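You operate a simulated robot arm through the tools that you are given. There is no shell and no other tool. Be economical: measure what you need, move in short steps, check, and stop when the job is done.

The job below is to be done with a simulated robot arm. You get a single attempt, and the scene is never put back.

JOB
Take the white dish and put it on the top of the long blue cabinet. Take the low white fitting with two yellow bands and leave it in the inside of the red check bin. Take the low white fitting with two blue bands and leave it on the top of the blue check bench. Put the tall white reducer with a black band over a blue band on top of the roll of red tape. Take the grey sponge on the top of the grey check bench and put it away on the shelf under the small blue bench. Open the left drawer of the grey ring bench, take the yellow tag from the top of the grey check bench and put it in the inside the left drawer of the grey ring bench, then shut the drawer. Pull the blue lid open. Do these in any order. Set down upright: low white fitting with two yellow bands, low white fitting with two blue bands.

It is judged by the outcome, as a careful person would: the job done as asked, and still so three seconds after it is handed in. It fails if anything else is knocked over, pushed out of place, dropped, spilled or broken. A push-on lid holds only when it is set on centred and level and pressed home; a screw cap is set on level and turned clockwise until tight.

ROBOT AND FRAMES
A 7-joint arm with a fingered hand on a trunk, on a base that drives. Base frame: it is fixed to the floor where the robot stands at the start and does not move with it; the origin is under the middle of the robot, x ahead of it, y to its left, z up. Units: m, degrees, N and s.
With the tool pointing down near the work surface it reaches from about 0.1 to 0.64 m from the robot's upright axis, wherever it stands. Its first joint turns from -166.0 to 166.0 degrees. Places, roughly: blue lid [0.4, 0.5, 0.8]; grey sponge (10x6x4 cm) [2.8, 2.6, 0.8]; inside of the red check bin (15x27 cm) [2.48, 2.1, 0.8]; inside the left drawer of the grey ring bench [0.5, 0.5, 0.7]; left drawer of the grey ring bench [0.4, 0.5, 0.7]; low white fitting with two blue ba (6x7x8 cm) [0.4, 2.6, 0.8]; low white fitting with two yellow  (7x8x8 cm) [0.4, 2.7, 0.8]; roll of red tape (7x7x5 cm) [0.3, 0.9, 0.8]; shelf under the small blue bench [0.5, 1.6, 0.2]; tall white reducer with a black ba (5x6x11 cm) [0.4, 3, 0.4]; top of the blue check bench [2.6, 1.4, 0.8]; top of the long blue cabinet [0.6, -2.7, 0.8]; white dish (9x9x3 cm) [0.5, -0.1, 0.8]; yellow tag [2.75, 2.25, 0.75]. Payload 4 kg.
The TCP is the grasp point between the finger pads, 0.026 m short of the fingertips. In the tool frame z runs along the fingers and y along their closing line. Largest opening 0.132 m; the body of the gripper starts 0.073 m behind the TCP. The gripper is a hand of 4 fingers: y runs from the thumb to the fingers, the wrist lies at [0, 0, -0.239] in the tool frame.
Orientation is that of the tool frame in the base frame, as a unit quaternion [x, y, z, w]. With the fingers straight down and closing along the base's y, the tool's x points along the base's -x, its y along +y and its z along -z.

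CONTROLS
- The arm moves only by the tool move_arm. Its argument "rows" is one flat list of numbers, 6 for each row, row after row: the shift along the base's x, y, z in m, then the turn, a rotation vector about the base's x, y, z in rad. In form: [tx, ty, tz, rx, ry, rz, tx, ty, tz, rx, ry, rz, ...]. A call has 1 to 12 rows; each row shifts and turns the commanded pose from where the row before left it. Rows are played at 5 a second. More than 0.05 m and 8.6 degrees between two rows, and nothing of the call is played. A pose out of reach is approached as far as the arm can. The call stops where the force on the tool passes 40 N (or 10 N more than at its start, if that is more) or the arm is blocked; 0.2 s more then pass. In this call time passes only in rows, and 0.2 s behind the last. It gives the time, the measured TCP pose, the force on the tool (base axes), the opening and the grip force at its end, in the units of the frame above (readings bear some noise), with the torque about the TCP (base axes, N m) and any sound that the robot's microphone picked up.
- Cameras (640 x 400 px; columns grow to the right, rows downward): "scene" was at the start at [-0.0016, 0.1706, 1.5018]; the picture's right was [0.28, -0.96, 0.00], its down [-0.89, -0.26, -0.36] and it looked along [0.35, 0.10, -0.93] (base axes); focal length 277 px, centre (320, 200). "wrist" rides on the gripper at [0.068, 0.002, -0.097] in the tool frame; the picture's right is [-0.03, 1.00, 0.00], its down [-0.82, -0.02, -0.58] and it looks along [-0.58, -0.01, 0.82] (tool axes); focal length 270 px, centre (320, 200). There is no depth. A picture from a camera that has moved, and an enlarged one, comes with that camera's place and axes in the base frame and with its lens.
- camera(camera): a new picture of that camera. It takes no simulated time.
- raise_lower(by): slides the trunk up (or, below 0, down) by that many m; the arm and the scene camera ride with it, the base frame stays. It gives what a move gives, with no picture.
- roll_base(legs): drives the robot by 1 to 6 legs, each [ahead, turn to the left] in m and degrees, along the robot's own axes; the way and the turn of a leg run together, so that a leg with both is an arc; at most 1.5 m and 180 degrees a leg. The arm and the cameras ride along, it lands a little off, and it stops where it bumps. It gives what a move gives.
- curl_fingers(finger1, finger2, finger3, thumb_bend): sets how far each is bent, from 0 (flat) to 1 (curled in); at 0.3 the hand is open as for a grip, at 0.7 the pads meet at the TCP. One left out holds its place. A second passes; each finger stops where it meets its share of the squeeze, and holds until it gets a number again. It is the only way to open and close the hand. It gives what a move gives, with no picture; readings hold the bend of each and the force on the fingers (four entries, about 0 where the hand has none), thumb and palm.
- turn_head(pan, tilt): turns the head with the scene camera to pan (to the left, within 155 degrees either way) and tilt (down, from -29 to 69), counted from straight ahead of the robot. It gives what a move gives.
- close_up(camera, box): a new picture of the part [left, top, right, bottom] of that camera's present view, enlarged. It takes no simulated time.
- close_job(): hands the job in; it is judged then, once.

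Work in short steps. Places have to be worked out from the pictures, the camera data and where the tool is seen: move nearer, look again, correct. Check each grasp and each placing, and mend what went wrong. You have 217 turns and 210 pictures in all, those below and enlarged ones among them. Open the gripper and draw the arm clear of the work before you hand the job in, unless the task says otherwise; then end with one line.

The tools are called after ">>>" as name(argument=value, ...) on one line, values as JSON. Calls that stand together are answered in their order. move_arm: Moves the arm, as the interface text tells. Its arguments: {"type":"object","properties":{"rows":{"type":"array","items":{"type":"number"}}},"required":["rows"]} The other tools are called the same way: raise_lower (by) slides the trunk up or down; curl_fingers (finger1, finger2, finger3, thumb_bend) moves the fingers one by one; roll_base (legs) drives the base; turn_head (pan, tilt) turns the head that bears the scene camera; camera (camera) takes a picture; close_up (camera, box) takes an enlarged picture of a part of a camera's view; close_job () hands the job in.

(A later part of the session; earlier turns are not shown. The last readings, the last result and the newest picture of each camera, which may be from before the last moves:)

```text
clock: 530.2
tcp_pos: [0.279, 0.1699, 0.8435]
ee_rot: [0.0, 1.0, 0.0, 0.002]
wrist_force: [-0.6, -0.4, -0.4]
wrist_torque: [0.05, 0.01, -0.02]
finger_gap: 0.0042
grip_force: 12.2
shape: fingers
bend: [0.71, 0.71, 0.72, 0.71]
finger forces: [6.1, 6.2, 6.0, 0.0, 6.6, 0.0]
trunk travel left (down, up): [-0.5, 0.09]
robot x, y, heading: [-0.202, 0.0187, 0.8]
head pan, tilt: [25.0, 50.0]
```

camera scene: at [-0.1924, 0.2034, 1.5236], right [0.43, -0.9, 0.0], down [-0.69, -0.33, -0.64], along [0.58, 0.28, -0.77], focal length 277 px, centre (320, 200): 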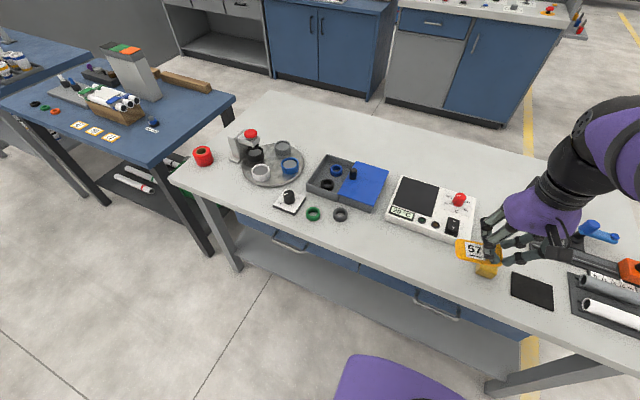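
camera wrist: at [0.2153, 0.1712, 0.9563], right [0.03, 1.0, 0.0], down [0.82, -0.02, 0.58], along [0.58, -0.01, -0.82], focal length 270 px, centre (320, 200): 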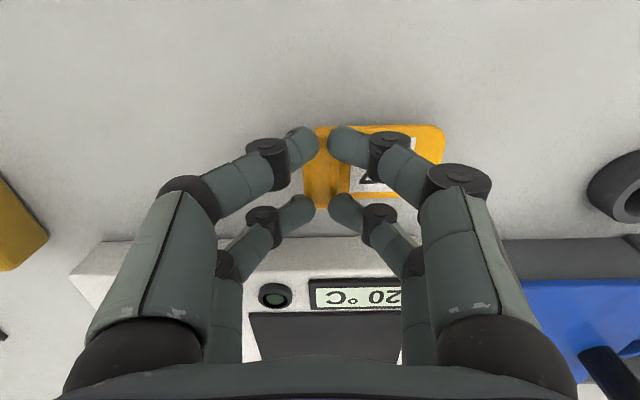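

>>> move_arm(rows=[0, 0, -0.002, 0, 0, 0])

>>> curl_fingers(finger1=0.58, finger2=0.58, finger3=0.58, thumb_bend=0.58)

>>> move_arm(rows=[0, 0, 0.03, 0, 0, 0, 0, 0, 0.045, 0, 0, 0, 0, 0, 0.045, 0, 0, 0])

>>> camera(camera="wrist")

```text
clock: 530.6
tcp_pos: [0.2796, 0.1701, 0.8428]
ee_rot: [-0.001, 1.0, 0.001, 0.001]
wrist_force: [-1.7, -0.2, 7.6]
wrist_torque: [-0.01, 0.11, 0.03]
finger_gap: 0.0043
grip_force: 14.5
shape: fingers
bend: [0.72, 0.72, 0.72, 0.71]
finger forces: [7.3, 6.7, 6.4, 0.0, 9.3, 0.1]
trunk travel left (down, up): [-0.5, 0.09]
robot x, y, heading: [-0.2067, 0.0179, 0.7]
head pan, tilt: [25.0, 50.0]
```

```text
clock: 531.6
tcp_pos: [0.2797, 0.1712, 0.842]
ee_rot: [0.001, 1.0, 0.0, 0.0]
wrist_force: [0.6, -0.6, -0.2]
wrist_torque: [0.0, 0.0, -0.01]
finger_gap: 0.0416
grip_force: 0.0
shape: fingers
bend: [0.57, 0.57, 0.57, 0.57]
finger forces: [0.0, 0.0, 0.1, 0.0, 0.0, 0.0]
trunk travel left (down, up): [-0.5, 0.09]
robot x, y, heading: [-0.2055, 0.0149, 0.8]
head pan, tilt: [25.0, 50.0]
```

```text
clock: 532.4
tcp_pos: [0.2785, 0.1708, 0.9612]
ee_rot: [0.0, 1.0, 0.0, 0.0]
wrist_force: [0.3, -0.6, 0.0]
wrist_torque: [0.03, 0.02, -0.03]
finger_gap: 0.0419
grip_force: 0.2
shape: fingers
bend: [0.57, 0.57, 0.57, 0.57]
finger forces: [0.0, 0.1, 0.1, 0.0, 0.1, 0.1]
trunk travel left (down, up): [-0.5, 0.09]
robot x, y, heading: [-0.2003, 0.0174, 0.8]
head pan, tilt: [25.0, 50.0]
```

```text
105 pictures are left
camera wrist: at [0.2107, 0.1707, 1.0597], right [0.03, 1.0, 0.0], down [0.82, -0.02, 0.58], along [0.58, -0.01, -0.82], focal length 270 px, centre (320, 200)
```

wrist: 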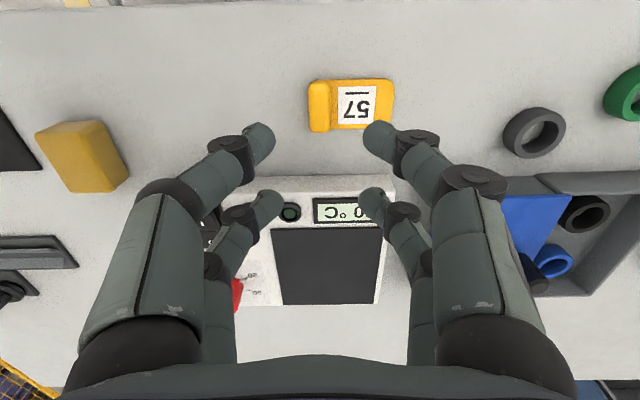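

The tag is parked at TCP (0.280, 0.171). Now I locate the left drawer's handle.

>>> close_up(camera="scene", box=[210, 180, 370, 280])

>>> move_arm(rows=[-0.04, 0.02, 0.02, 0, 0, 0, -0.045, 0.02, 0, 0, 0, 0, -0.045, 0.02, 0, 0, 0, 0, -0.045, 0.02, 0, 0, 0, 0, -0.045, 0.02, 0, 0, 0, 0])

>>> camera(camera="wrist")

```text
4.00 times, centred on (290, 230) of scene
camera zoom: at [-0.1924, 0.2036, 1.5235], right [0.43, -0.9, 0.0], down [-0.69, -0.33, -0.64], along [0.58, 0.28, -0.77], focal length 1109 px, centre (440, 80)
```

zoom: 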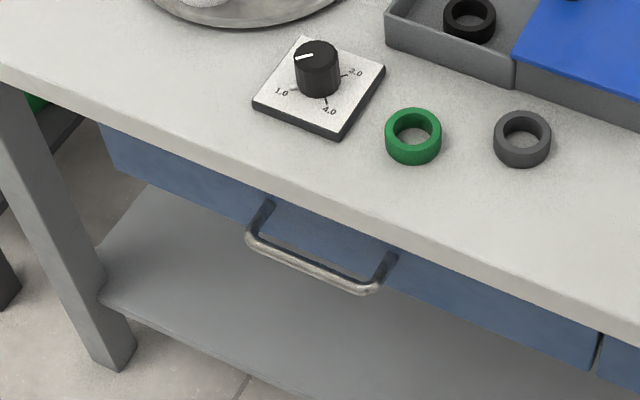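

```text
clock: 533.6
tcp_pos: [0.0578, 0.2719, 0.9815]
ee_rot: [0.001, 1.0, 0.0, 0.001]
wrist_force: [-0.4, -0.3, 0.9]
wrist_torque: [-0.01, 0.01, -0.02]
finger_gap: 0.0418
grip_force: 0.1
shape: fingers
bend: [0.57, 0.57, 0.57, 0.57]
finger forces: [0.0, 0.0, 0.0, 0.1, 0.0, 0.1]
trunk travel left (down, up): [-0.5, 0.09]
robot x, y, heading: [-0.2019, 0.019, 0.6]
head pan, tilt: [25.0, 50.0]
```

```text
103 pictures are left
camera wrist: at [-0.0102, 0.2725, 1.0795], right [0.03, 1.0, 0.0], down [0.81, -0.02, 0.58], along [0.58, -0.01, -0.82], focal length 270 px, centre (320, 200)
```

wrist: 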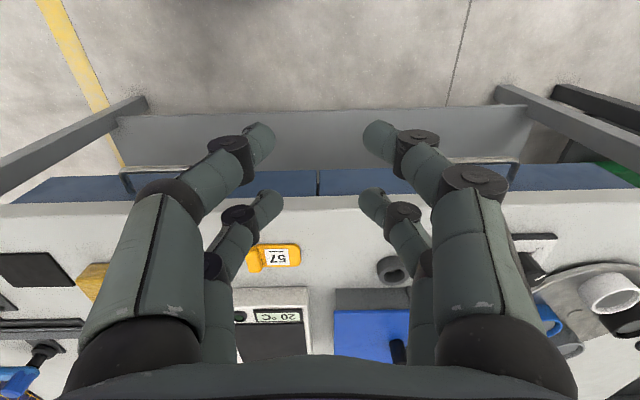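

The bar of the left handle works out at (0.190, 0.508, 0.708), about 11 cm long, just at the table edge. I'll grip it with the hand level, closing vertically: first I pitch the hand forward at a safe spot.

>>> move_arm(rows=[0, 0.02, 0, 0, -0.143, 0, 0, 0.02, 0, 0, -0.143, 0, 0, 0.02, 0, 0, -0.143, 0, 0, 0.02, 0, 0, -0.143, 0, 0, 0.02, 0, 0, -0.143, 0, 0, 0.02, 0, 0, -0.143, 0, 0, 0.02, 0, 0, -0.143, 0, 0, 0.02, 0, 0, -0.143, 0, 0, 0.02, 0, 0, -0.143, 0, 0, 0.02, 0, 0, -0.143, 0, 0, 0.02, 0, 0, -0.141, 0])

>>> camera(camera="scene")

```text
clock: 536.0
tcp_pos: [0.0587, 0.4922, 0.983]
ee_rot: [0.0, 0.706, 0.0, 0.708]
wrist_force: [-0.8, -0.6, 0.1]
wrist_torque: [0.03, 0.01, 0.02]
finger_gap: 0.0419
grip_force: 0.0
shape: fingers
bend: [0.57, 0.57, 0.57, 0.57]
finger forces: [0.1, 0.0, 0.1, 0.0, 0.1, 0.0]
trunk travel left (down, up): [-0.5, 0.09]
robot x, y, heading: [-0.2034, 0.0153, 0.4]
head pan, tilt: [25.0, 50.0]
```

```text
102 pictures are left
camera scene: at [-0.1925, 0.2036, 1.5236], right [0.43, -0.9, 0.0], down [-0.69, -0.33, -0.64], along [0.58, 0.28, -0.77], focal length 277 px, centre (320, 200)
```

scene: 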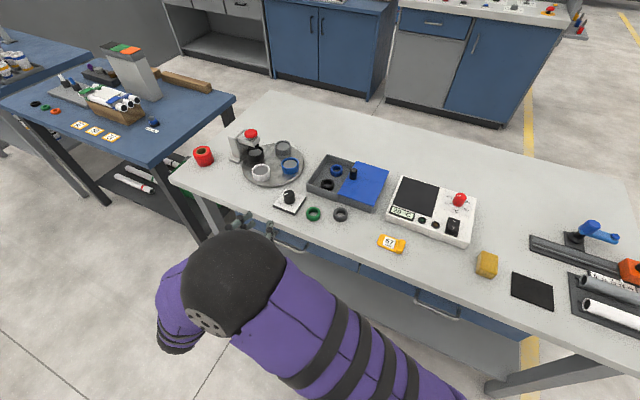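

Pitch reached. Now I roll the hand 90° so that it closes vertically.

>>> move_arm(rows=[-0.005, 0, 0, -0.143, 0, 0, -0.005, 0, 0, -0.143, 0, 0, -0.005, 0, 0, -0.143, 0, 0, -0.005, 0, 0, -0.143, 0, 0, -0.005, 0, 0, -0.143, 0, 0, -0.005, 0, 0, -0.143, 0, 0, -0.005, 0, 0, -0.143, 0, 0, -0.005, 0, 0, -0.143, 0, 0, 0, 0, 0, -0.143, 0, 0, 0, 0, 0, -0.143, 0, 0, 0, 0, 0, -0.141, 0, 0])

>>> camera(camera="wrist")

```text
clock: 538.4
tcp_pos: [0.019, 0.491, 0.982]
ee_rot: [0.501, -0.499, 0.5, -0.5]
wrist_force: [-0.9, -0.4, 0.2]
wrist_torque: [0.0, -0.02, 0.04]
finger_gap: 0.0419
grip_force: 0.1
shape: fingers
bend: [0.57, 0.57, 0.57, 0.57]
finger forces: [0.1, 0.1, 0.0, 0.0, 0.0, 0.1]
trunk travel left (down, up): [-0.5, 0.09]
robot x, y, heading: [-0.2055, 0.017, 0.5]
head pan, tilt: [25.0, 50.0]
```

```text
101 pictures are left
camera wrist: at [-0.077, 0.4214, 0.9818], right [0.0, 0.02, -1.0], down [-0.58, 0.82, 0.02], along [0.82, 0.58, 0.01], focal length 270 px, centre (320, 200)
```

wrist: 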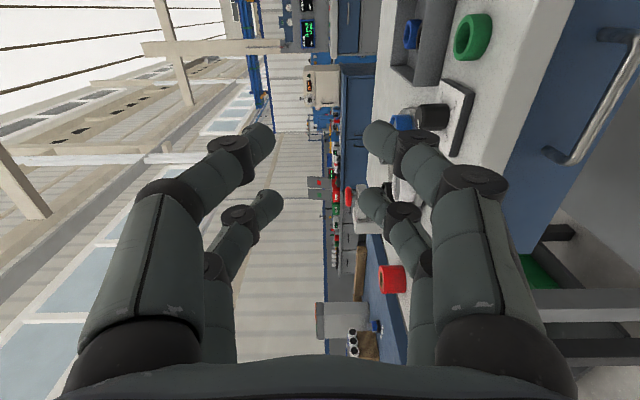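

Now the camera looks ahead with picture-right being down. I lower to the handle's height, staying 12 cm short of it.

>>> move_arm(rows=[0.005, 0.004, -0.045, 0, 0, 0, 0.005, 0.004, -0.045, 0, 0, 0, 0.005, 0.004, -0.045, 0, 0, 0, 0.005, 0.004, -0.045, 0, 0, 0, 0.005, 0.001, -0.045, 0, 0, 0, 0.005, 0, -0.045, 0, 0, 0, 0, 0, -0.004, 0, 0, 0])

>>> camera(camera="wrist")

>>> camera(camera="scene")

```text
clock: 540.0
tcp_pos: [0.0493, 0.5081, 0.7075]
ee_rot: [-0.5, 0.5, -0.5, 0.5]
wrist_force: [0.8, -1.0, 0.8]
wrist_torque: [0.01, -0.01, 0.01]
finger_gap: 0.042
grip_force: 0.1
shape: fingers
bend: [0.57, 0.57, 0.57, 0.57]
finger forces: [0.0, 0.2, 0.0, 0.1, 0.0, 0.1]
trunk travel left (down, up): [-0.5, 0.09]
robot x, y, heading: [-0.2048, 0.012, 0.7]
head pan, tilt: [25.0, 50.0]
```

```text
100 pictures are left
camera wrist: at [-0.0466, 0.4372, 0.7061], right [0.0, 0.03, -1.0], down [-0.58, 0.82, 0.02], along [0.82, 0.58, 0.01], focal length 270 px, centre (320, 200)
```

wrist: 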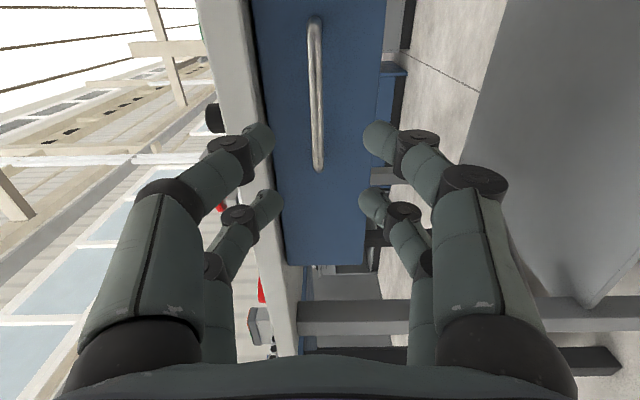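

```text
99 pictures are left
camera scene: at [-0.1924, 0.2039, 1.5236], right [0.43, -0.9, 0.0], down [-0.69, -0.33, -0.64], along [0.58, 0.28, -0.77], focal length 277 px, centre (320, 200)
```

scene: 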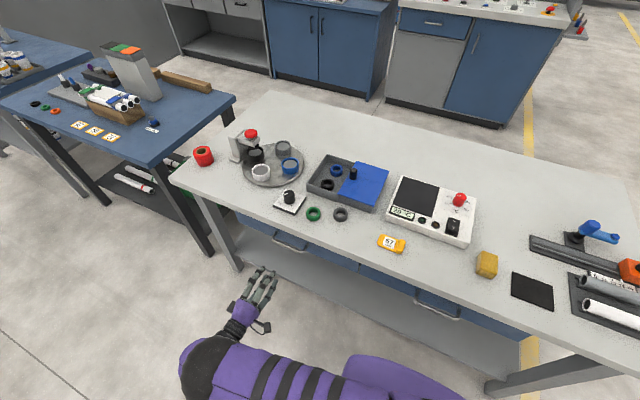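

The bar runs straight between the finger planes at z ≈ 0.707. I move forward so the bar lies between the pads, then close.

>>> move_arm(rows=[0.04, 0, 0, 0, 0, 0, 0.04, 0, 0, 0, 0, 0, 0.03, 0, 0, 0, 0, 0, 0.015, 0, 0, 0, 0, 0])

>>> camera(camera="wrist")

>>> curl_fingers(finger1=0.75, finger2=0.75, finger3=0.75, thumb_bend=0.75)

>>> camera(camera="wrist")

```text
clock: 541.0
tcp_pos: [0.1758, 0.5087, 0.7101]
ee_rot: [0.5, -0.499, 0.5, -0.5]
wrist_force: [-1.2, 0.5, -0.3]
wrist_torque: [-0.03, -0.02, -0.01]
finger_gap: 0.0416
grip_force: 0.1
shape: fingers
bend: [0.57, 0.57, 0.57, 0.57]
finger forces: [0.0, 0.0, 0.0, 0.1, 0.0, 0.0]
trunk travel left (down, up): [-0.5, 0.09]
robot x, y, heading: [-0.2055, 0.0162, 0.8]
head pan, tilt: [25.0, 50.0]
```

```text
98 pictures are left
camera wrist: at [0.0797, 0.4384, 0.708], right [0.0, 0.03, -1.0], down [-0.58, 0.82, 0.02], along [0.82, 0.58, 0.01], focal length 270 px, centre (320, 200)
```

wrist: 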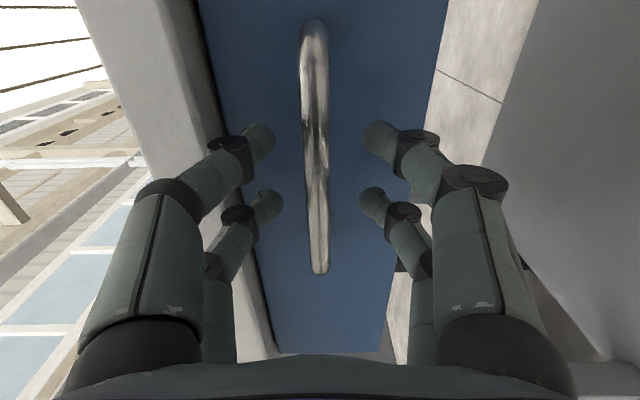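

```text
clock: 542.0
tcp_pos: [0.1765, 0.5086, 0.7097]
ee_rot: [-0.5, 0.501, -0.499, 0.501]
wrist_force: [4.8, 0.4, 4.5]
wrist_torque: [-0.08, -0.07, -0.01]
finger_gap: 0.0003
grip_force: 9.9
shape: fingers
bend: [0.73, 0.73, 0.73, 0.72]
finger forces: [4.3, 3.9, 4.5, 0.0, 7.4, 0.1]
trunk travel left (down, up): [-0.5, 0.09]
robot x, y, heading: [-0.2024, 0.0163, 0.9]
head pan, tilt: [25.0, 50.0]
```

```text
97 pictures are left
camera wrist: at [0.0793, 0.4385, 0.7084], right [0.0, 0.03, -1.0], down [-0.58, 0.82, 0.02], along [0.82, 0.58, 0.02], focal length 270 px, centre (320, 200)
```

wrist: 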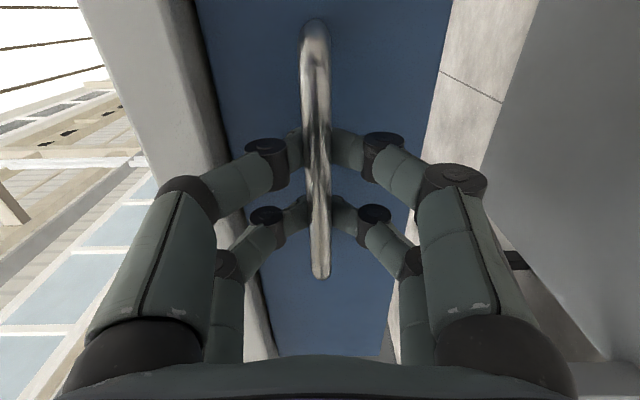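

The bar is gripped, tips hooking behind it. I pull the drawer toward -x.

>>> move_arm(rows=[-0.01, 0, 0, 0, 0, 0, -0.02, 0, 0, 0, 0, 0, -0.025, 0, 0, 0, 0, 0, -0.025, 0, 0, 0, 0, 0])

>>> camera(camera="scene")

```text
clock: 543.0
tcp_pos: [0.0923, 0.5088, 0.7086]
ee_rot: [0.501, -0.5, 0.499, -0.499]
wrist_force: [-0.2, 0.2, -0.5]
wrist_torque: [0.01, -0.02, -0.02]
finger_gap: 0.0002
grip_force: 0.0
shape: fingers
bend: [0.73, 0.74, 0.74, 0.72]
finger forces: [0.1, 0.0, 0.0, 0.0, 0.0, 0.0]
trunk travel left (down, up): [-0.5, 0.09]
robot x, y, heading: [-0.2031, 0.0165, 0.8]
head pan, tilt: [25.0, 50.0]
```

```text
96 pictures are left
camera scene: at [-0.1923, 0.2037, 1.5235], right [0.43, -0.9, 0.0], down [-0.69, -0.33, -0.64], along [0.58, 0.28, -0.77], focal length 277 px, centre (320, 200)
```

scene: 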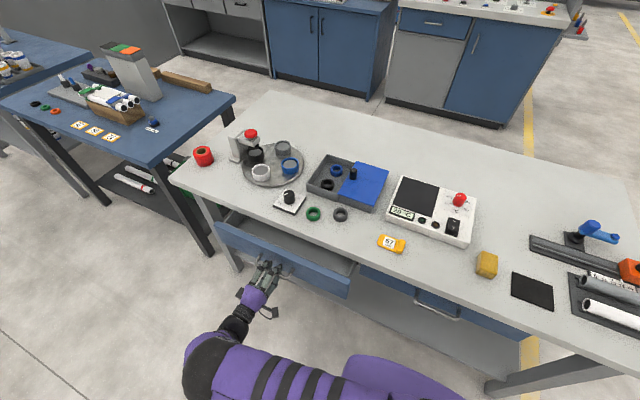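

The drawer came part way and then the bar slipped off. I open, look, and regrip with the bar deeper between the pads.

>>> curl_fingers(finger1=0.57, finger2=0.57, finger3=0.57, thumb_bend=0.57)

>>> camera(camera="wrist")

```text
clock: 544.0
tcp_pos: [0.0944, 0.5091, 0.7092]
ee_rot: [-0.5, 0.5, -0.5, 0.5]
wrist_force: [-0.9, 1.1, -0.6]
wrist_torque: [0.0, -0.01, 0.01]
finger_gap: 0.045
grip_force: 1.0
shape: fingers
bend: [0.56, 0.56, 0.56, 0.56]
finger forces: [0.0, 0.4, 0.6, 0.0, 0.0, 0.0]
trunk travel left (down, up): [-0.5, 0.09]
robot x, y, heading: [-0.202, 0.0158, 0.6]
head pan, tilt: [25.0, 50.0]
```

```text
95 pictures are left
camera wrist: at [-0.002, 0.4386, 0.7084], right [0.0, 0.03, -1.0], down [-0.58, 0.82, 0.02], along [0.82, 0.58, 0.01], focal length 270 px, centre (320, 200)
```

wrist: 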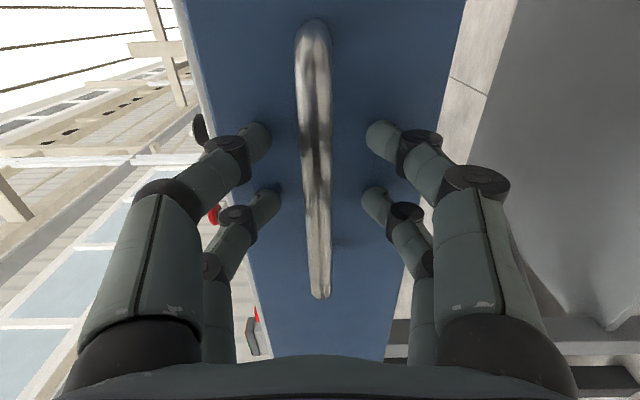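

Actually the drawer had followed the hand; the bar is now at the TCP. I close again and pull farther.

>>> curl_fingers(finger1=0.75, finger2=0.75, finger3=0.75, thumb_bend=0.75)

>>> move_arm(rows=[-0.01, 0, 0, 0, 0, 0, -0.015, 0, 0, 0, 0, 0, -0.02, 0, 0, 0, 0, 0, -0.02, 0, 0, 0, 0, 0, -0.02, 0, 0, 0, 0, 0, -0.015, 0, 0, 0, 0, 0])

>>> camera(camera="scene")

>>> camera(camera="wrist")

```text
clock: 545.0
tcp_pos: [0.0943, 0.5081, 0.7094]
ee_rot: [0.501, -0.499, 0.5, -0.5]
wrist_force: [0.0, 0.0, 0.1]
wrist_torque: [0.01, -0.02, -0.03]
finger_gap: 0.0001
grip_force: 0.1
shape: fingers
bend: [0.73, 0.73, 0.73, 0.73]
finger forces: [0.0, 0.0, 0.0, 0.0, 0.0, 0.1]
trunk travel left (down, up): [-0.5, 0.09]
robot x, y, heading: [-0.2036, 0.0183, 0.6]
head pan, tilt: [25.0, 50.0]
```

```text
clock: 546.4
tcp_pos: [0.0021, 0.5056, 0.7085]
ee_rot: [0.496, -0.503, 0.506, -0.495]
wrist_force: [-0.1, -0.1, 0.3]
wrist_torque: [-0.01, -0.01, 0.02]
finger_gap: 0.0
grip_force: 0.0
shape: fingers
bend: [0.73, 0.73, 0.73, 0.73]
finger forces: [0.1, 0.0, 0.0, 0.0, 0.0, 0.1]
trunk travel left (down, up): [-0.5, 0.09]
robot x, y, heading: [-0.1998, 0.0167, 0.7]
head pan, tilt: [25.0, 50.0]
```

```text
94 pictures are left
camera scene: at [-0.1926, 0.2036, 1.5235], right [0.43, -0.9, 0.0], down [-0.69, -0.33, -0.64], along [0.58, 0.28, -0.77], focal length 277 px, centre (320, 200)
```

scene: 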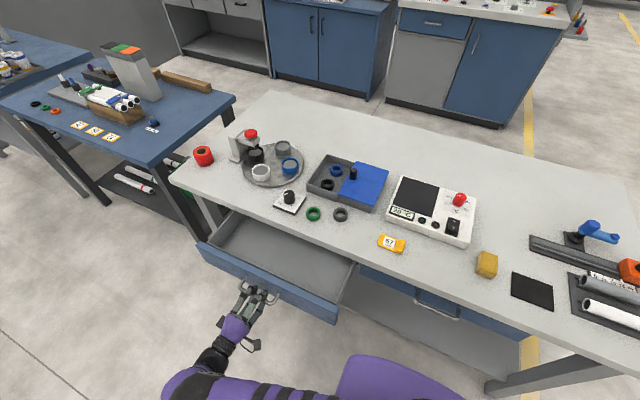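

```text
93 pictures are left
camera wrist: at [-0.0949, 0.4368, 0.7074], right [0.0, 0.02, -1.0], down [-0.56, 0.83, 0.02], along [0.83, 0.56, 0.02], focal length 270 px, centre (320, 200)
```

wrist: 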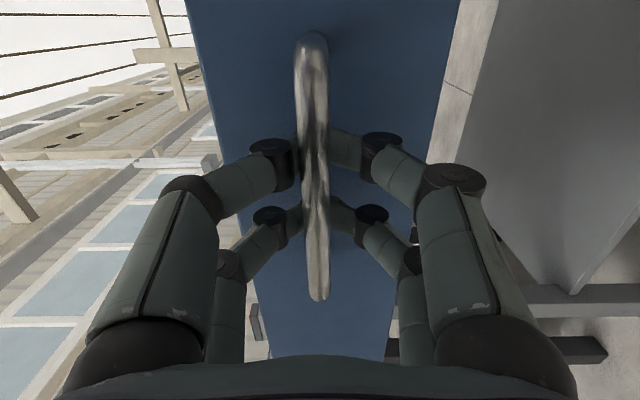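

The drawer is about 17 cm open. I pull 3 cm more, then release and back the hand off.

>>> move_arm(rows=[-0.015, 0, 0, 0, 0, 0, -0.015, 0, 0, 0, 0, 0])

>>> curl_fingers(finger1=0.5, finger2=0.5, finger3=0.5, thumb_bend=0.5)

>>> move_arm(rows=[-0.02, 0, 0, 0, 0, 0, -0.03, 0, 0, 0, 0, 0, -0.03, 0, 0, 0, 0, 0])

>>> camera(camera="wrist")

>>> camera(camera="scene")

```text
clock: 547.2
tcp_pos: [-0.0044, 0.5002, 0.7084]
ee_rot: [0.484, -0.515, 0.516, -0.484]
wrist_force: [0.3, 0.1, 0.6]
wrist_torque: [0.02, -0.01, 0.01]
finger_gap: 0.0002
grip_force: 0.0
shape: fingers
bend: [0.73, 0.73, 0.73, 0.73]
finger forces: [0.0, 0.1, 0.1, 0.0, 0.0, 0.0]
trunk travel left (down, up): [-0.5, 0.09]
robot x, y, heading: [-0.2068, 0.0166, 0.7]
head pan, tilt: [25.0, 50.0]
stopped in row 2: the arm was blocked; the commanded pose is now the measured one
```

```text
clock: 548.2
tcp_pos: [-0.0066, 0.5009, 0.709]
ee_rot: [0.484, -0.515, 0.516, -0.484]
wrist_force: [-0.9, 0.3, 0.0]
wrist_torque: [-0.05, 0.01, 0.03]
finger_gap: 0.0654
grip_force: 0.1
shape: fingers
bend: [0.5, 0.5, 0.5, 0.5]
finger forces: [0.0, 0.0, 0.0, 0.0, 0.0, 0.0]
trunk travel left (down, up): [-0.5, 0.09]
robot x, y, heading: [-0.2049, 0.0135, 0.9]
head pan, tilt: [25.0, 50.0]
```

```text
clock: 549.2
tcp_pos: [-0.0333, 0.4962, 0.7126]
ee_rot: [-0.453, 0.547, -0.537, 0.455]
wrist_force: [0.4, 0.5, 0.4]
wrist_torque: [0.02, 0.01, 0.0]
finger_gap: 0.0652
grip_force: 0.0
shape: fingers
bend: [0.5, 0.5, 0.5, 0.5]
finger forces: [0.0, 0.0, 0.1, 0.1, 0.1, 0.1]
trunk travel left (down, up): [-0.5, 0.09]
robot x, y, heading: [-0.2036, 0.0159, 0.9]
head pan, tilt: [25.0, 50.0]
stopped in row 3: the arm was blocked; the commanded pose is now the measured one
```

```text
92 pictures are left
camera wrist: at [-0.1403, 0.4438, 0.7117], right [0.0, 0.04, -1.0], down [-0.42, 0.9, 0.04], along [0.91, 0.42, 0.01], focal length 270 px, centre (320, 200)
```

wrist: 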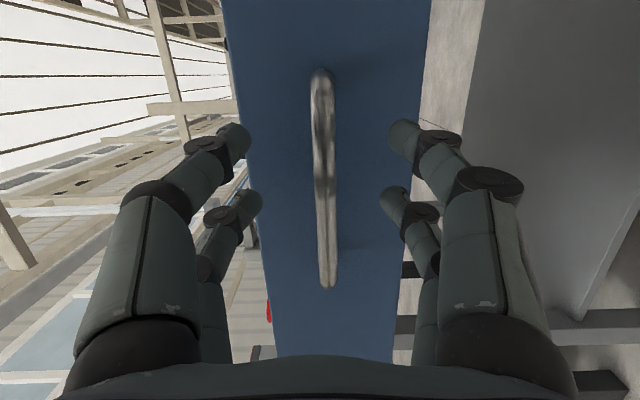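

```text
91 pictures are left
camera scene: at [-0.1924, 0.2037, 1.5235], right [0.43, -0.9, 0.0], down [-0.69, -0.33, -0.64], along [0.58, 0.28, -0.77], focal length 277 px, centre (320, 200)
```

scene: 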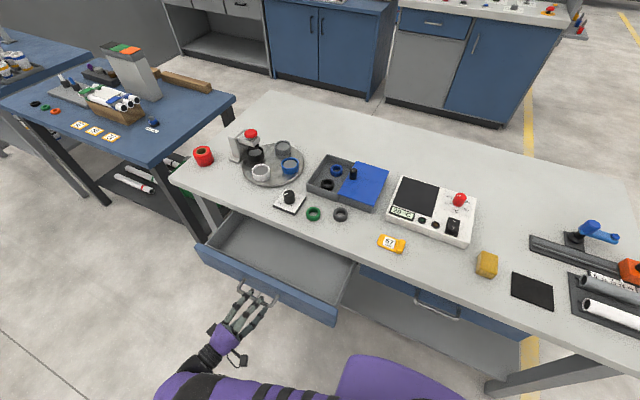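

The arm is at a joint limit with the fingertips still about the bar, so I back the base 6 cm before lifting, then rise.

>>> roll_base(legs=[[-0.06, 0]])

>>> camera(camera="wrist")

```text
clock: 550.2
tcp_pos: [-0.0946, 0.4955, 0.7131]
ee_rot: [-0.453, 0.547, -0.536, 0.456]
wrist_force: [-0.5, -0.2, 1.1]
wrist_torque: [0.01, 0.0, 0.03]
finger_gap: 0.0655
grip_force: 0.1
shape: fingers
bend: [0.5, 0.5, 0.5, 0.5]
finger forces: [0.0, 0.0, 0.0, 0.1, 0.0, 0.1]
trunk travel left (down, up): [-0.5, 0.09]
robot x, y, heading: [-0.2628, 0.0157, 0.6]
head pan, tilt: [25.0, 50.0]
```

```text
90 pictures are left
camera wrist: at [-0.2018, 0.4429, 0.7117], right [0.0, 0.04, -1.0], down [-0.42, 0.9, 0.04], along [0.91, 0.42, 0.01], focal length 270 px, centre (320, 200)
```

wrist: 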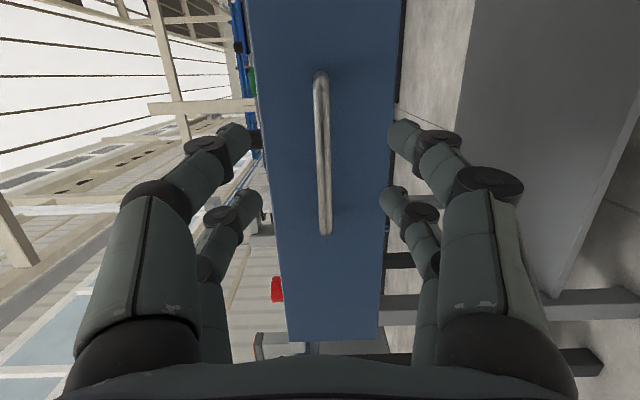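

Clear of the handle now. I raise the hand, correct its yaw, and bring it back toward its pointing-down pose.

>>> move_arm(rows=[0, 0, 0.045, 0, 0, 0, 0, 0, 0.045, 0, 0, 0, 0, 0, 0.045, 0, 0, 0, 0.01, 0, 0.045, 0, 0, 0.06, 0.03, 0, 0.035, 0, 0, 0.06, 0.03, 0, 0.035, 0, 0, 0.054])

>>> move_arm(rows=[0.01, 0, 0, 0.143, 0, 0, 0.01, 0, 0, 0.143, 0, 0, 0.01, 0, 0, 0.143, 0, 0, 0.01, 0, 0, 0.143, 0, 0, 0.01, 0, 0, 0.143, 0, 0, 0, 0, 0, 0.143, 0, 0, 0, 0, 0, 0.143, 0, 0, 0, 0, 0, 0.143, 0, 0, 0, 0, 0, 0.143, 0, 0, 0, 0, 0, 0.143, 0, 0, 0, 0, 0, 0.141, 0, 0])

>>> move_arm(rows=[0.01, 0, 0, 0, 0.143, 0, 0.01, 0, 0, 0, 0.143, 0, 0.01, 0, 0, 0, 0.143, 0, 0.01, 0, 0, 0, 0.143, 0, 0.01, 0, 0, 0, 0.143, 0, 0.01, 0, 0, 0, 0.143, 0, 0.01, 0, 0, 0, 0.143, 0, 0, 0, 0, 0, 0.143, 0, 0, 0, 0, 0, 0.143, 0, 0, 0, 0, 0, 0.143, 0, 0, 0, 0, 0, 0.141, 0])

>>> camera(camera="scene")

```text
clock: 551.6
tcp_pos: [-0.0259, 0.4931, 0.9622]
ee_rot: [-0.5, 0.505, -0.494, 0.501]
wrist_force: [0.0, -0.1, -0.3]
wrist_torque: [-0.02, 0.02, -0.02]
finger_gap: 0.0654
grip_force: 0.1
shape: fingers
bend: [0.5, 0.5, 0.5, 0.5]
finger forces: [0.1, 0.1, 0.1, 0.0, 0.0, 0.1]
trunk travel left (down, up): [-0.5, 0.09]
robot x, y, heading: [-0.2668, 0.012, 1.1]
head pan, tilt: [25.0, 50.0]
```

```text
clock: 554.0
tcp_pos: [0.0252, 0.4951, 0.9621]
ee_rot: [0.001, 0.708, 0.009, 0.706]
wrist_force: [-0.1, 0.0, 0.1]
wrist_torque: [-0.02, 0.0, 0.0]
finger_gap: 0.0654
grip_force: 0.1
shape: fingers
bend: [0.5, 0.5, 0.5, 0.5]
finger forces: [0.1, 0.0, 0.1, 0.1, 0.0, 0.0]
trunk travel left (down, up): [-0.5, 0.09]
robot x, y, heading: [-0.267, 0.0173, 0.8]
head pan, tilt: [25.0, 50.0]
```

```text
clock: 556.4
tcp_pos: [0.0948, 0.4948, 0.9627]
ee_rot: [0.005, 1.0, 0.005, -0.002]
wrist_force: [0.5, -0.3, -0.9]
wrist_torque: [0.01, 0.01, 0.02]
finger_gap: 0.0653
grip_force: 0.1
shape: fingers
bend: [0.5, 0.5, 0.5, 0.5]
finger forces: [0.1, 0.0, 0.1, 0.1, 0.0, 0.1]
trunk travel left (down, up): [-0.5, 0.09]
robot x, y, heading: [-0.2642, 0.0178, 0.7]
head pan, tilt: [25.0, 50.0]
```

```text
89 pictures are left
camera scene: at [-0.2533, 0.2028, 1.5235], right [0.43, -0.9, 0.0], down [-0.69, -0.33, -0.64], along [0.58, 0.28, -0.77], focal length 277 px, centre (320, 200)
```

scene: 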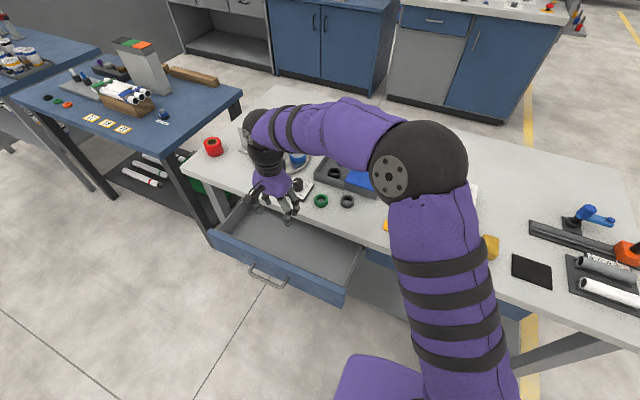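

Drawer open ~18 cm. Now back to the parked tag at (0.280, 0.171).

>>> move_arm(rows=[0.023, -0.0405, 0, 0, 0, 0, 0.023, -0.0405, 0, 0, 0, 0, 0.023, -0.0405, 0, 0, 0, 0, 0.023, -0.0405, 0, 0, 0, 0, 0.023, -0.0405, 0, 0, 0, 0, 0.023, -0.0405, 0, 0, 0, 0, 0.023, -0.0405, 0, 0, 0, 0, 0.023, -0.0405, 0, 0, 0, 0, 0, 0, -0.04, 0, 0, -0.01])

>>> camera(camera="wrist")

```text
clock: 558.4
tcp_pos: [0.2782, 0.1687, 0.9223]
ee_rot: [0.011, 1.0, 0.006, -0.001]
wrist_force: [0.4, -0.4, 1.2]
wrist_torque: [-0.01, -0.03, -0.02]
finger_gap: 0.0656
grip_force: 0.2
shape: fingers
bend: [0.5, 0.5, 0.5, 0.5]
finger forces: [0.0, 0.0, 0.0, 0.0, 0.0, 0.0]
trunk travel left (down, up): [-0.5, 0.09]
robot x, y, heading: [-0.2633, 0.0146, 0.4]
head pan, tilt: [25.0, 50.0]
```

```text
88 pictures are left
camera wrist: at [0.2103, 0.1699, 1.0201], right [0.05, 1.0, 0.01], down [0.82, -0.04, 0.57], along [0.57, -0.02, -0.82], focal length 270 px, centre (320, 200)
```

wrist: 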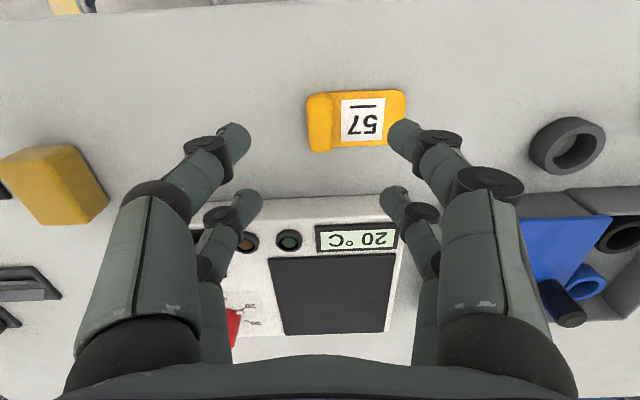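

>>> move_arm(rows=[0.001, 0.002, -0.035, 0, 0, 0.02, 0, 0, -0.035, 0, 0, 0, 0, 0, -0.009, 0, 0, 0])

>>> curl_fingers(finger1=0.75, finger2=0.75, finger3=0.75, thumb_bend=0.75)

>>> move_arm(rows=[0, 0, 0.02, 0, 0, 0, 0, 0, 0.04, 0, 0, 0, 0, 0, 0.045, 0, 0, 0])

>>> camera(camera="wrist")

```text
clock: 559.2
tcp_pos: [0.2794, 0.1716, 0.8425]
ee_rot: [0.001, 1.0, 0.004, 0.0]
wrist_force: [-0.2, -0.2, -0.3]
wrist_torque: [-0.01, -0.01, -0.01]
finger_gap: 0.0655
grip_force: 0.0
shape: fingers
bend: [0.5, 0.5, 0.5, 0.5]
finger forces: [0.0, 0.1, 0.0, 0.0, 0.1, 0.0]
trunk travel left (down, up): [-0.5, 0.09]
robot x, y, heading: [-0.2655, 0.0189, 0.7]
head pan, tilt: [25.0, 50.0]
```

```text
clock: 560.2
tcp_pos: [0.28, 0.1699, 0.8424]
ee_rot: [0.001, 1.0, 0.005, -0.001]
wrist_force: [0.9, -0.4, 5.5]
wrist_torque: [0.0, 0.0, 0.03]
finger_gap: 0.0049
grip_force: 16.0
shape: fingers
bend: [0.71, 0.71, 0.71, 0.71]
finger forces: [7.6, 7.6, 6.8, 0.0, 10.6, 0.0]
trunk travel left (down, up): [-0.5, 0.09]
robot x, y, heading: [-0.263, 0.0136, 0.9]
head pan, tilt: [25.0, 50.0]
```

```text
clock: 561.0
tcp_pos: [0.2799, 0.1719, 0.9477]
ee_rot: [0.0, 1.0, 0.004, -0.002]
wrist_force: [-0.7, 0.3, 0.4]
wrist_torque: [0.0, 0.04, -0.02]
finger_gap: 0.0045
grip_force: 14.3
shape: fingers
bend: [0.71, 0.71, 0.71, 0.71]
finger forces: [6.7, 7.3, 6.3, 0.0, 8.5, 0.0]
trunk travel left (down, up): [-0.5, 0.09]
robot x, y, heading: [-0.2617, 0.0131, 1.0]
head pan, tilt: [25.0, 50.0]
```

```text
87 pictures are left
camera wrist: at [0.2108, 0.171, 1.0458], right [0.03, 1.0, 0.01], down [0.82, -0.03, 0.57], along [0.57, -0.01, -0.82], focal length 270 px, centre (320, 200)
```

wrist: 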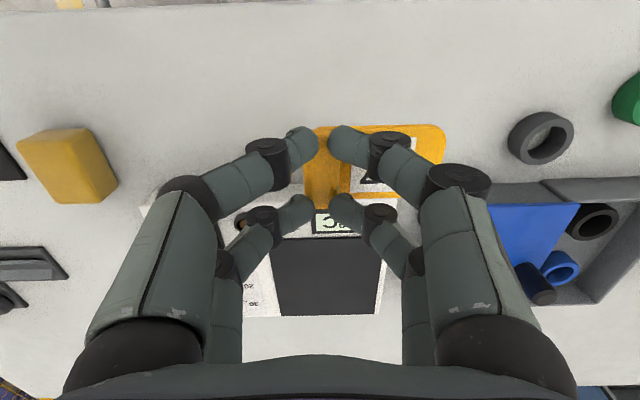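

Held by all four. I carry it over the open drawer to about (0.105, 0.47) and look down.

>>> move_arm(rows=[-0.025, 0.0425, 0, 0, 0, 0, -0.025, 0.0425, 0, 0, 0, 0, -0.025, 0.0425, 0, 0, 0, 0, -0.025, 0.0425, 0, 0, 0, 0, -0.025, 0.0425, 0, 0, 0, 0, -0.025, 0.0425, 0, 0, 0, 0, -0.025, 0.0425, 0, 0, 0, 0])

>>> camera(camera="wrist")

>>> camera(camera="scene")

```text
clock: 562.6
tcp_pos: [0.1055, 0.4703, 0.9482]
ee_rot: [0.0, 1.0, 0.005, -0.001]
wrist_force: [0.2, -0.2, -0.7]
wrist_torque: [-0.01, 0.01, -0.01]
finger_gap: 0.0047
grip_force: 13.4
shape: fingers
bend: [0.71, 0.71, 0.72, 0.71]
finger forces: [6.3, 6.7, 6.2, 0.0, 7.5, 0.0]
trunk travel left (down, up): [-0.5, 0.09]
robot x, y, heading: [-0.2679, 0.0147, 0.6]
head pan, tilt: [25.0, 50.0]
```

```text
86 pictures are left
camera wrist: at [0.0381, 0.4701, 1.0456], right [0.03, 1.0, 0.01], down [0.82, -0.03, 0.58], along [0.58, -0.01, -0.82], focal length 270 px, centre (320, 200)
```

wrist: 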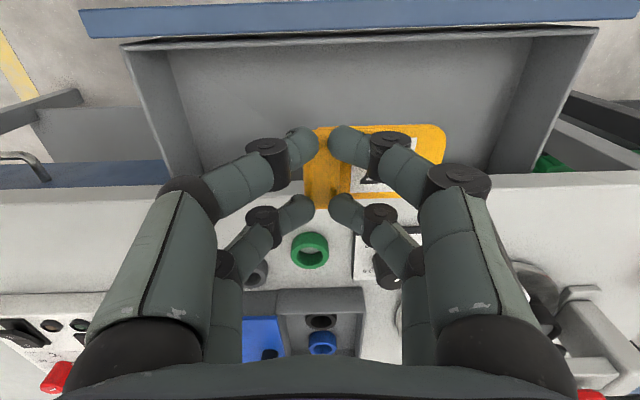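

```text
85 pictures are left
camera scene: at [-0.2535, 0.2029, 1.5235], right [0.43, -0.9, 0.0], down [-0.69, -0.33, -0.64], along [0.58, 0.28, -0.77], focal length 277 px, centre (320, 200)
```

scene: 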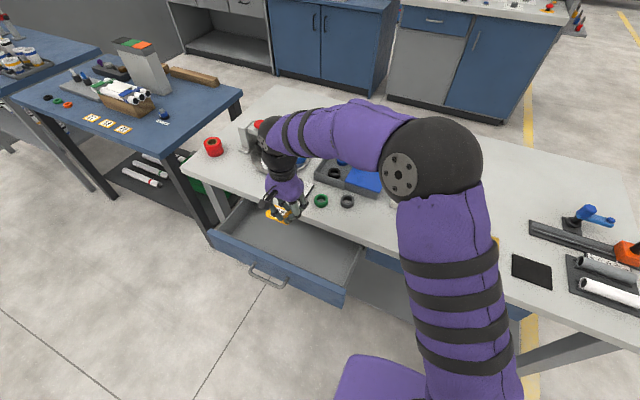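

Well over the drawer interior (x 0.06–0.186, y 0.31–0.65). I lower into it, then step down to contact.

>>> move_arm(rows=[0.006, -0.01, -0.04, 0, 0, 0, 0, 0, -0.045, 0, 0, 0, 0, 0, -0.045, 0, 0, 0, 0, 0, -0.045, 0, 0, 0, 0, 0, -0.04, 0, 0, 0])

>>> camera(camera="wrist")

```text
clock: 563.8
tcp_pos: [0.1095, 0.4606, 0.734]
ee_rot: [0.001, 1.0, 0.005, -0.002]
wrist_force: [0.7, -0.1, -1.6]
wrist_torque: [0.03, -0.01, 0.03]
finger_gap: 0.0045
grip_force: 12.7
shape: fingers
bend: [0.71, 0.71, 0.72, 0.71]
finger forces: [6.1, 6.5, 6.1, 0.0, 7.1, 0.0]
trunk travel left (down, up): [-0.5, 0.09]
robot x, y, heading: [-0.2643, 0.0148, 0.6]
head pan, tilt: [25.0, 50.0]
```

```text
84 pictures are left
camera wrist: at [0.0419, 0.46, 0.8309], right [0.03, 1.0, 0.01], down [0.82, -0.03, 0.57], along [0.57, -0.01, -0.82], focal length 270 px, centre (320, 200)
```

wrist: 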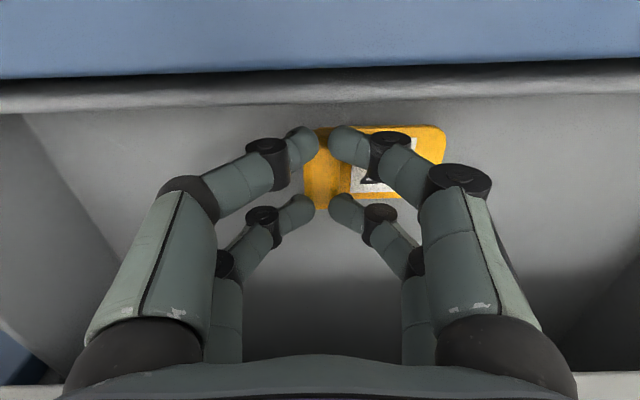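

>>> move_arm(rows=[0, 0, -0.015, 0, 0, 0, 0, 0, -0.01, 0, 0, 0])

>>> move_arm(rows=[0, 0, -0.008, 0, 0, 0])

>>> move_arm(rows=[0, 0, -0.006, 0, 0, 0])

>>> camera(camera="wrist")

```text
clock: 564.4
tcp_pos: [0.1122, 0.4601, 0.7114]
ee_rot: [0.001, 1.0, 0.005, -0.001]
wrist_force: [-1.6, -1.8, 10.8]
wrist_torque: [-0.09, 0.12, 0.0]
finger_gap: 0.0049
grip_force: 17.6
shape: fingers
bend: [0.72, 0.72, 0.72, 0.71]
finger forces: [7.9, 7.5, 6.7, 0.0, 12.8, 0.1]
trunk travel left (down, up): [-0.5, 0.09]
robot x, y, heading: [-0.2652, 0.0141, 0.6]
head pan, tilt: [25.0, 50.0]
```

```text
clock: 564.8
tcp_pos: [0.1142, 0.4627, 0.7103]
ee_rot: [0.001, 1.0, 0.008, 0.003]
wrist_force: [0.6, -6.2, 22.7]
wrist_torque: [-0.29, 0.32, 0.09]
finger_gap: 0.0051
grip_force: 27.7
shape: fingers
bend: [0.72, 0.72, 0.72, 0.72]
finger forces: [10.1, 7.9, 9.0, 0.1, 28.6, 0.0]
trunk travel left (down, up): [-0.5, 0.09]
robot x, y, heading: [-0.2643, 0.0162, 0.8]
head pan, tilt: [25.0, 50.0]
stopped in row 1: the force on the tool passed its limit at 47 N (the readings are from after the stop); the commanded pose is now the measured one
```

```text
clock: 565.1
tcp_pos: [0.1154, 0.4632, 0.7103]
ee_rot: [0.002, 1.0, 0.008, 0.004]
wrist_force: [1.6, -4.8, 21.0]
wrist_torque: [-0.23, 0.3, 0.07]
finger_gap: 0.0052
grip_force: 28.0
shape: fingers
bend: [0.72, 0.72, 0.73, 0.73]
finger forces: [11.1, 7.7, 7.4, 0.0, 29.4, 0.0]
trunk travel left (down, up): [-0.5, 0.09]
robot x, y, heading: [-0.265, 0.0166, 1.0]
head pan, tilt: [25.0, 50.0]
stopped in row 1: the force on the tool passed its limit at 46 N (the readings are from after the stop); the commanded pose is now the measured one
```

```text
83 pictures are left
camera wrist: at [0.0473, 0.4617, 0.8071], right [0.03, 1.0, 0.02], down [0.81, -0.03, 0.58], along [0.58, 0.0, -0.81], focal length 270 px, centre (320, 200)
```

wrist: 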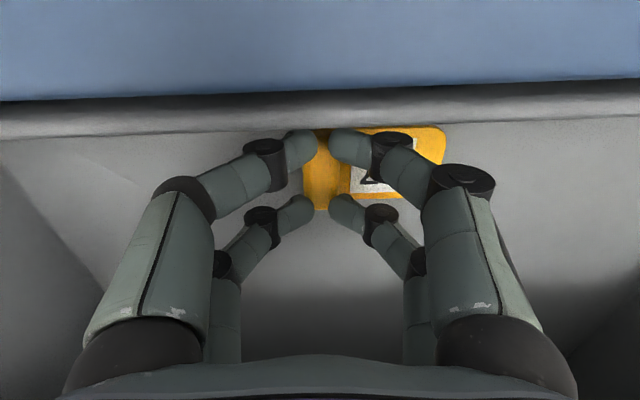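

It's on the drawer floor. I ease up, open and rise clear.

>>> move_arm(rows=[-0.002, -0.001, 0.003, 0, 0, 0])

>>> curl_fingers(finger1=0.58, finger2=0.58, finger3=0.58, thumb_bend=0.58)

>>> move_arm(rows=[0, 0, 0.03, 0, 0, 0, 0, 0, 0.045, 0, 0, 0, 0, 0, 0.045, 0, 0, 0, 0, 0, 0.045, 0, 0, 0, 0, 0, 0.045, 0, 0, 0])

>>> camera(camera="wrist")

```text
clock: 565.5
tcp_pos: [0.1126, 0.4629, 0.7091]
ee_rot: [0.001, 1.0, 0.009, 0.003]
wrist_force: [-0.2, 0.4, 7.6]
wrist_torque: [-0.02, 0.13, 0.01]
finger_gap: 0.0053
grip_force: 21.2
shape: fingers
bend: [0.72, 0.72, 0.72, 0.72]
finger forces: [9.5, 9.2, 6.1, 0.0, 18.5, 0.1]
trunk travel left (down, up): [-0.5, 0.09]
robot x, y, heading: [-0.2689, 0.0169, 0.6]
head pan, tilt: [25.0, 50.0]
```

```text
clock: 566.5
tcp_pos: [0.1134, 0.4612, 0.7106]
ee_rot: [0.002, 1.0, 0.008, 0.002]
wrist_force: [-0.6, 0.2, 0.7]
wrist_torque: [0.0, 0.0, -0.02]
finger_gap: 0.0418
grip_force: 0.0
shape: fingers
bend: [0.57, 0.57, 0.57, 0.57]
finger forces: [0.1, 0.0, 0.0, 0.0, 0.0, 0.0]
trunk travel left (down, up): [-0.5, 0.09]
robot x, y, heading: [-0.2654, 0.0104, 0.6]
head pan, tilt: [25.0, 50.0]
```

```text
clock: 567.7
tcp_pos: [0.1126, 0.4612, 0.921]
ee_rot: [0.002, 1.0, 0.009, 0.002]
wrist_force: [0.5, -0.9, -0.5]
wrist_torque: [-0.02, -0.01, -0.02]
finger_gap: 0.0417
grip_force: 0.0
shape: fingers
bend: [0.57, 0.57, 0.57, 0.57]
finger forces: [0.0, 0.0, 0.1, 0.0, 0.0, 0.0]
trunk travel left (down, up): [-0.5, 0.09]
robot x, y, heading: [-0.2616, 0.0146, 0.7]
head pan, tilt: [25.0, 50.0]
```

```text
82 pictures are left
camera wrist: at [0.0449, 0.4604, 1.0179], right [0.03, 1.0, 0.02], down [0.81, -0.03, 0.58], along [0.58, 0.0, -0.81], focal length 270 px, centre (320, 200)
```

wrist: 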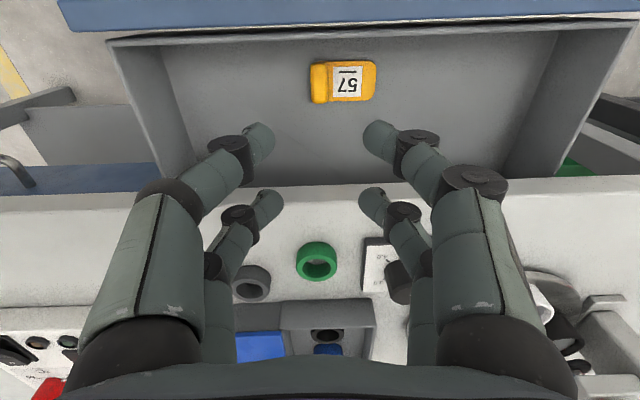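

The tag lies flat in the drawer. To shut it I turn the hand level again (closing vertically) in front of the drawer and push on its face, straddling the bar.

>>> move_arm(rows=[-0.01, 0.004, 0.002, 0, -0.143, 0, -0.01, 0.004, 0.002, 0, -0.143, 0, -0.01, 0.004, 0.002, 0, -0.143, 0, -0.01, 0.004, 0.002, 0, -0.143, 0, -0.01, 0.004, 0.002, 0, -0.143, 0, -0.01, 0.004, 0.002, 0, -0.143, 0, -0.01, 0.004, 0.002, 0, -0.143, 0, -0.01, 0.004, 0.002, 0, -0.143, 0, -0.01, 0.004, 0.002, 0, -0.143, 0, -0.01, 0.004, 0.002, 0, -0.143, 0, -0.01, 0.004, 0.002, 0, -0.141, 0])

>>> move_arm(rows=[-0.005, 0, 0, -0.143, 0, 0, -0.005, 0, 0, -0.143, 0, 0, -0.005, 0, 0, -0.143, 0, 0, -0.005, 0, 0, -0.143, 0, 0, -0.005, 0, 0, -0.143, 0, 0, -0.005, 0, 0, -0.143, 0, 0, -0.005, 0, 0, -0.143, 0, 0, -0.005, 0, 0, -0.143, 0, 0, -0.005, 0, 0, -0.143, 0, 0, 0, 0, 0, -0.143, 0, 0, 0, 0, 0, -0.141, 0, 0])

>>> camera(camera="scene")

```text
clock: 570.1
tcp_pos: [0.0017, 0.5061, 0.9443]
ee_rot: [-0.005, 0.704, 0.008, 0.71]
wrist_force: [0.5, -0.7, 0.2]
wrist_torque: [0.0, 0.0, -0.03]
finger_gap: 0.042
grip_force: 0.1
shape: fingers
bend: [0.57, 0.57, 0.57, 0.57]
finger forces: [0.1, 0.1, 0.0, 0.0, 0.0, 0.1]
trunk travel left (down, up): [-0.5, 0.09]
robot x, y, heading: [-0.2654, 0.014, 0.5]
head pan, tilt: [25.0, 50.0]
```

```text
clock: 572.5
tcp_pos: [-0.0423, 0.5072, 0.9417]
ee_rot: [0.505, -0.502, 0.495, -0.498]
wrist_force: [-0.3, 0.1, -0.4]
wrist_torque: [0.0, -0.03, 0.01]
finger_gap: 0.0418
grip_force: 0.1
shape: fingers
bend: [0.57, 0.57, 0.57, 0.57]
finger forces: [0.1, 0.1, 0.1, 0.0, 0.0, 0.0]
trunk travel left (down, up): [-0.5, 0.09]
robot x, y, heading: [-0.2647, 0.0097, 0.7]
head pan, tilt: [25.0, 50.0]
```

```text
81 pictures are left
camera scene: at [-0.2536, 0.2028, 1.5236], right [0.43, -0.9, 0.0], down [-0.69, -0.33, -0.64], along [0.58, 0.28, -0.77], focal length 277 px, centre (320, 200)
```

scene: 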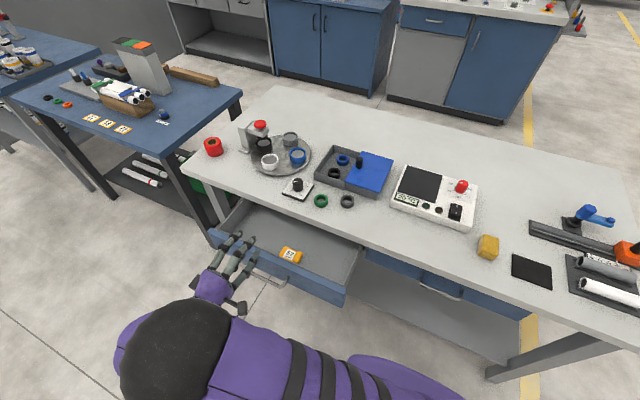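

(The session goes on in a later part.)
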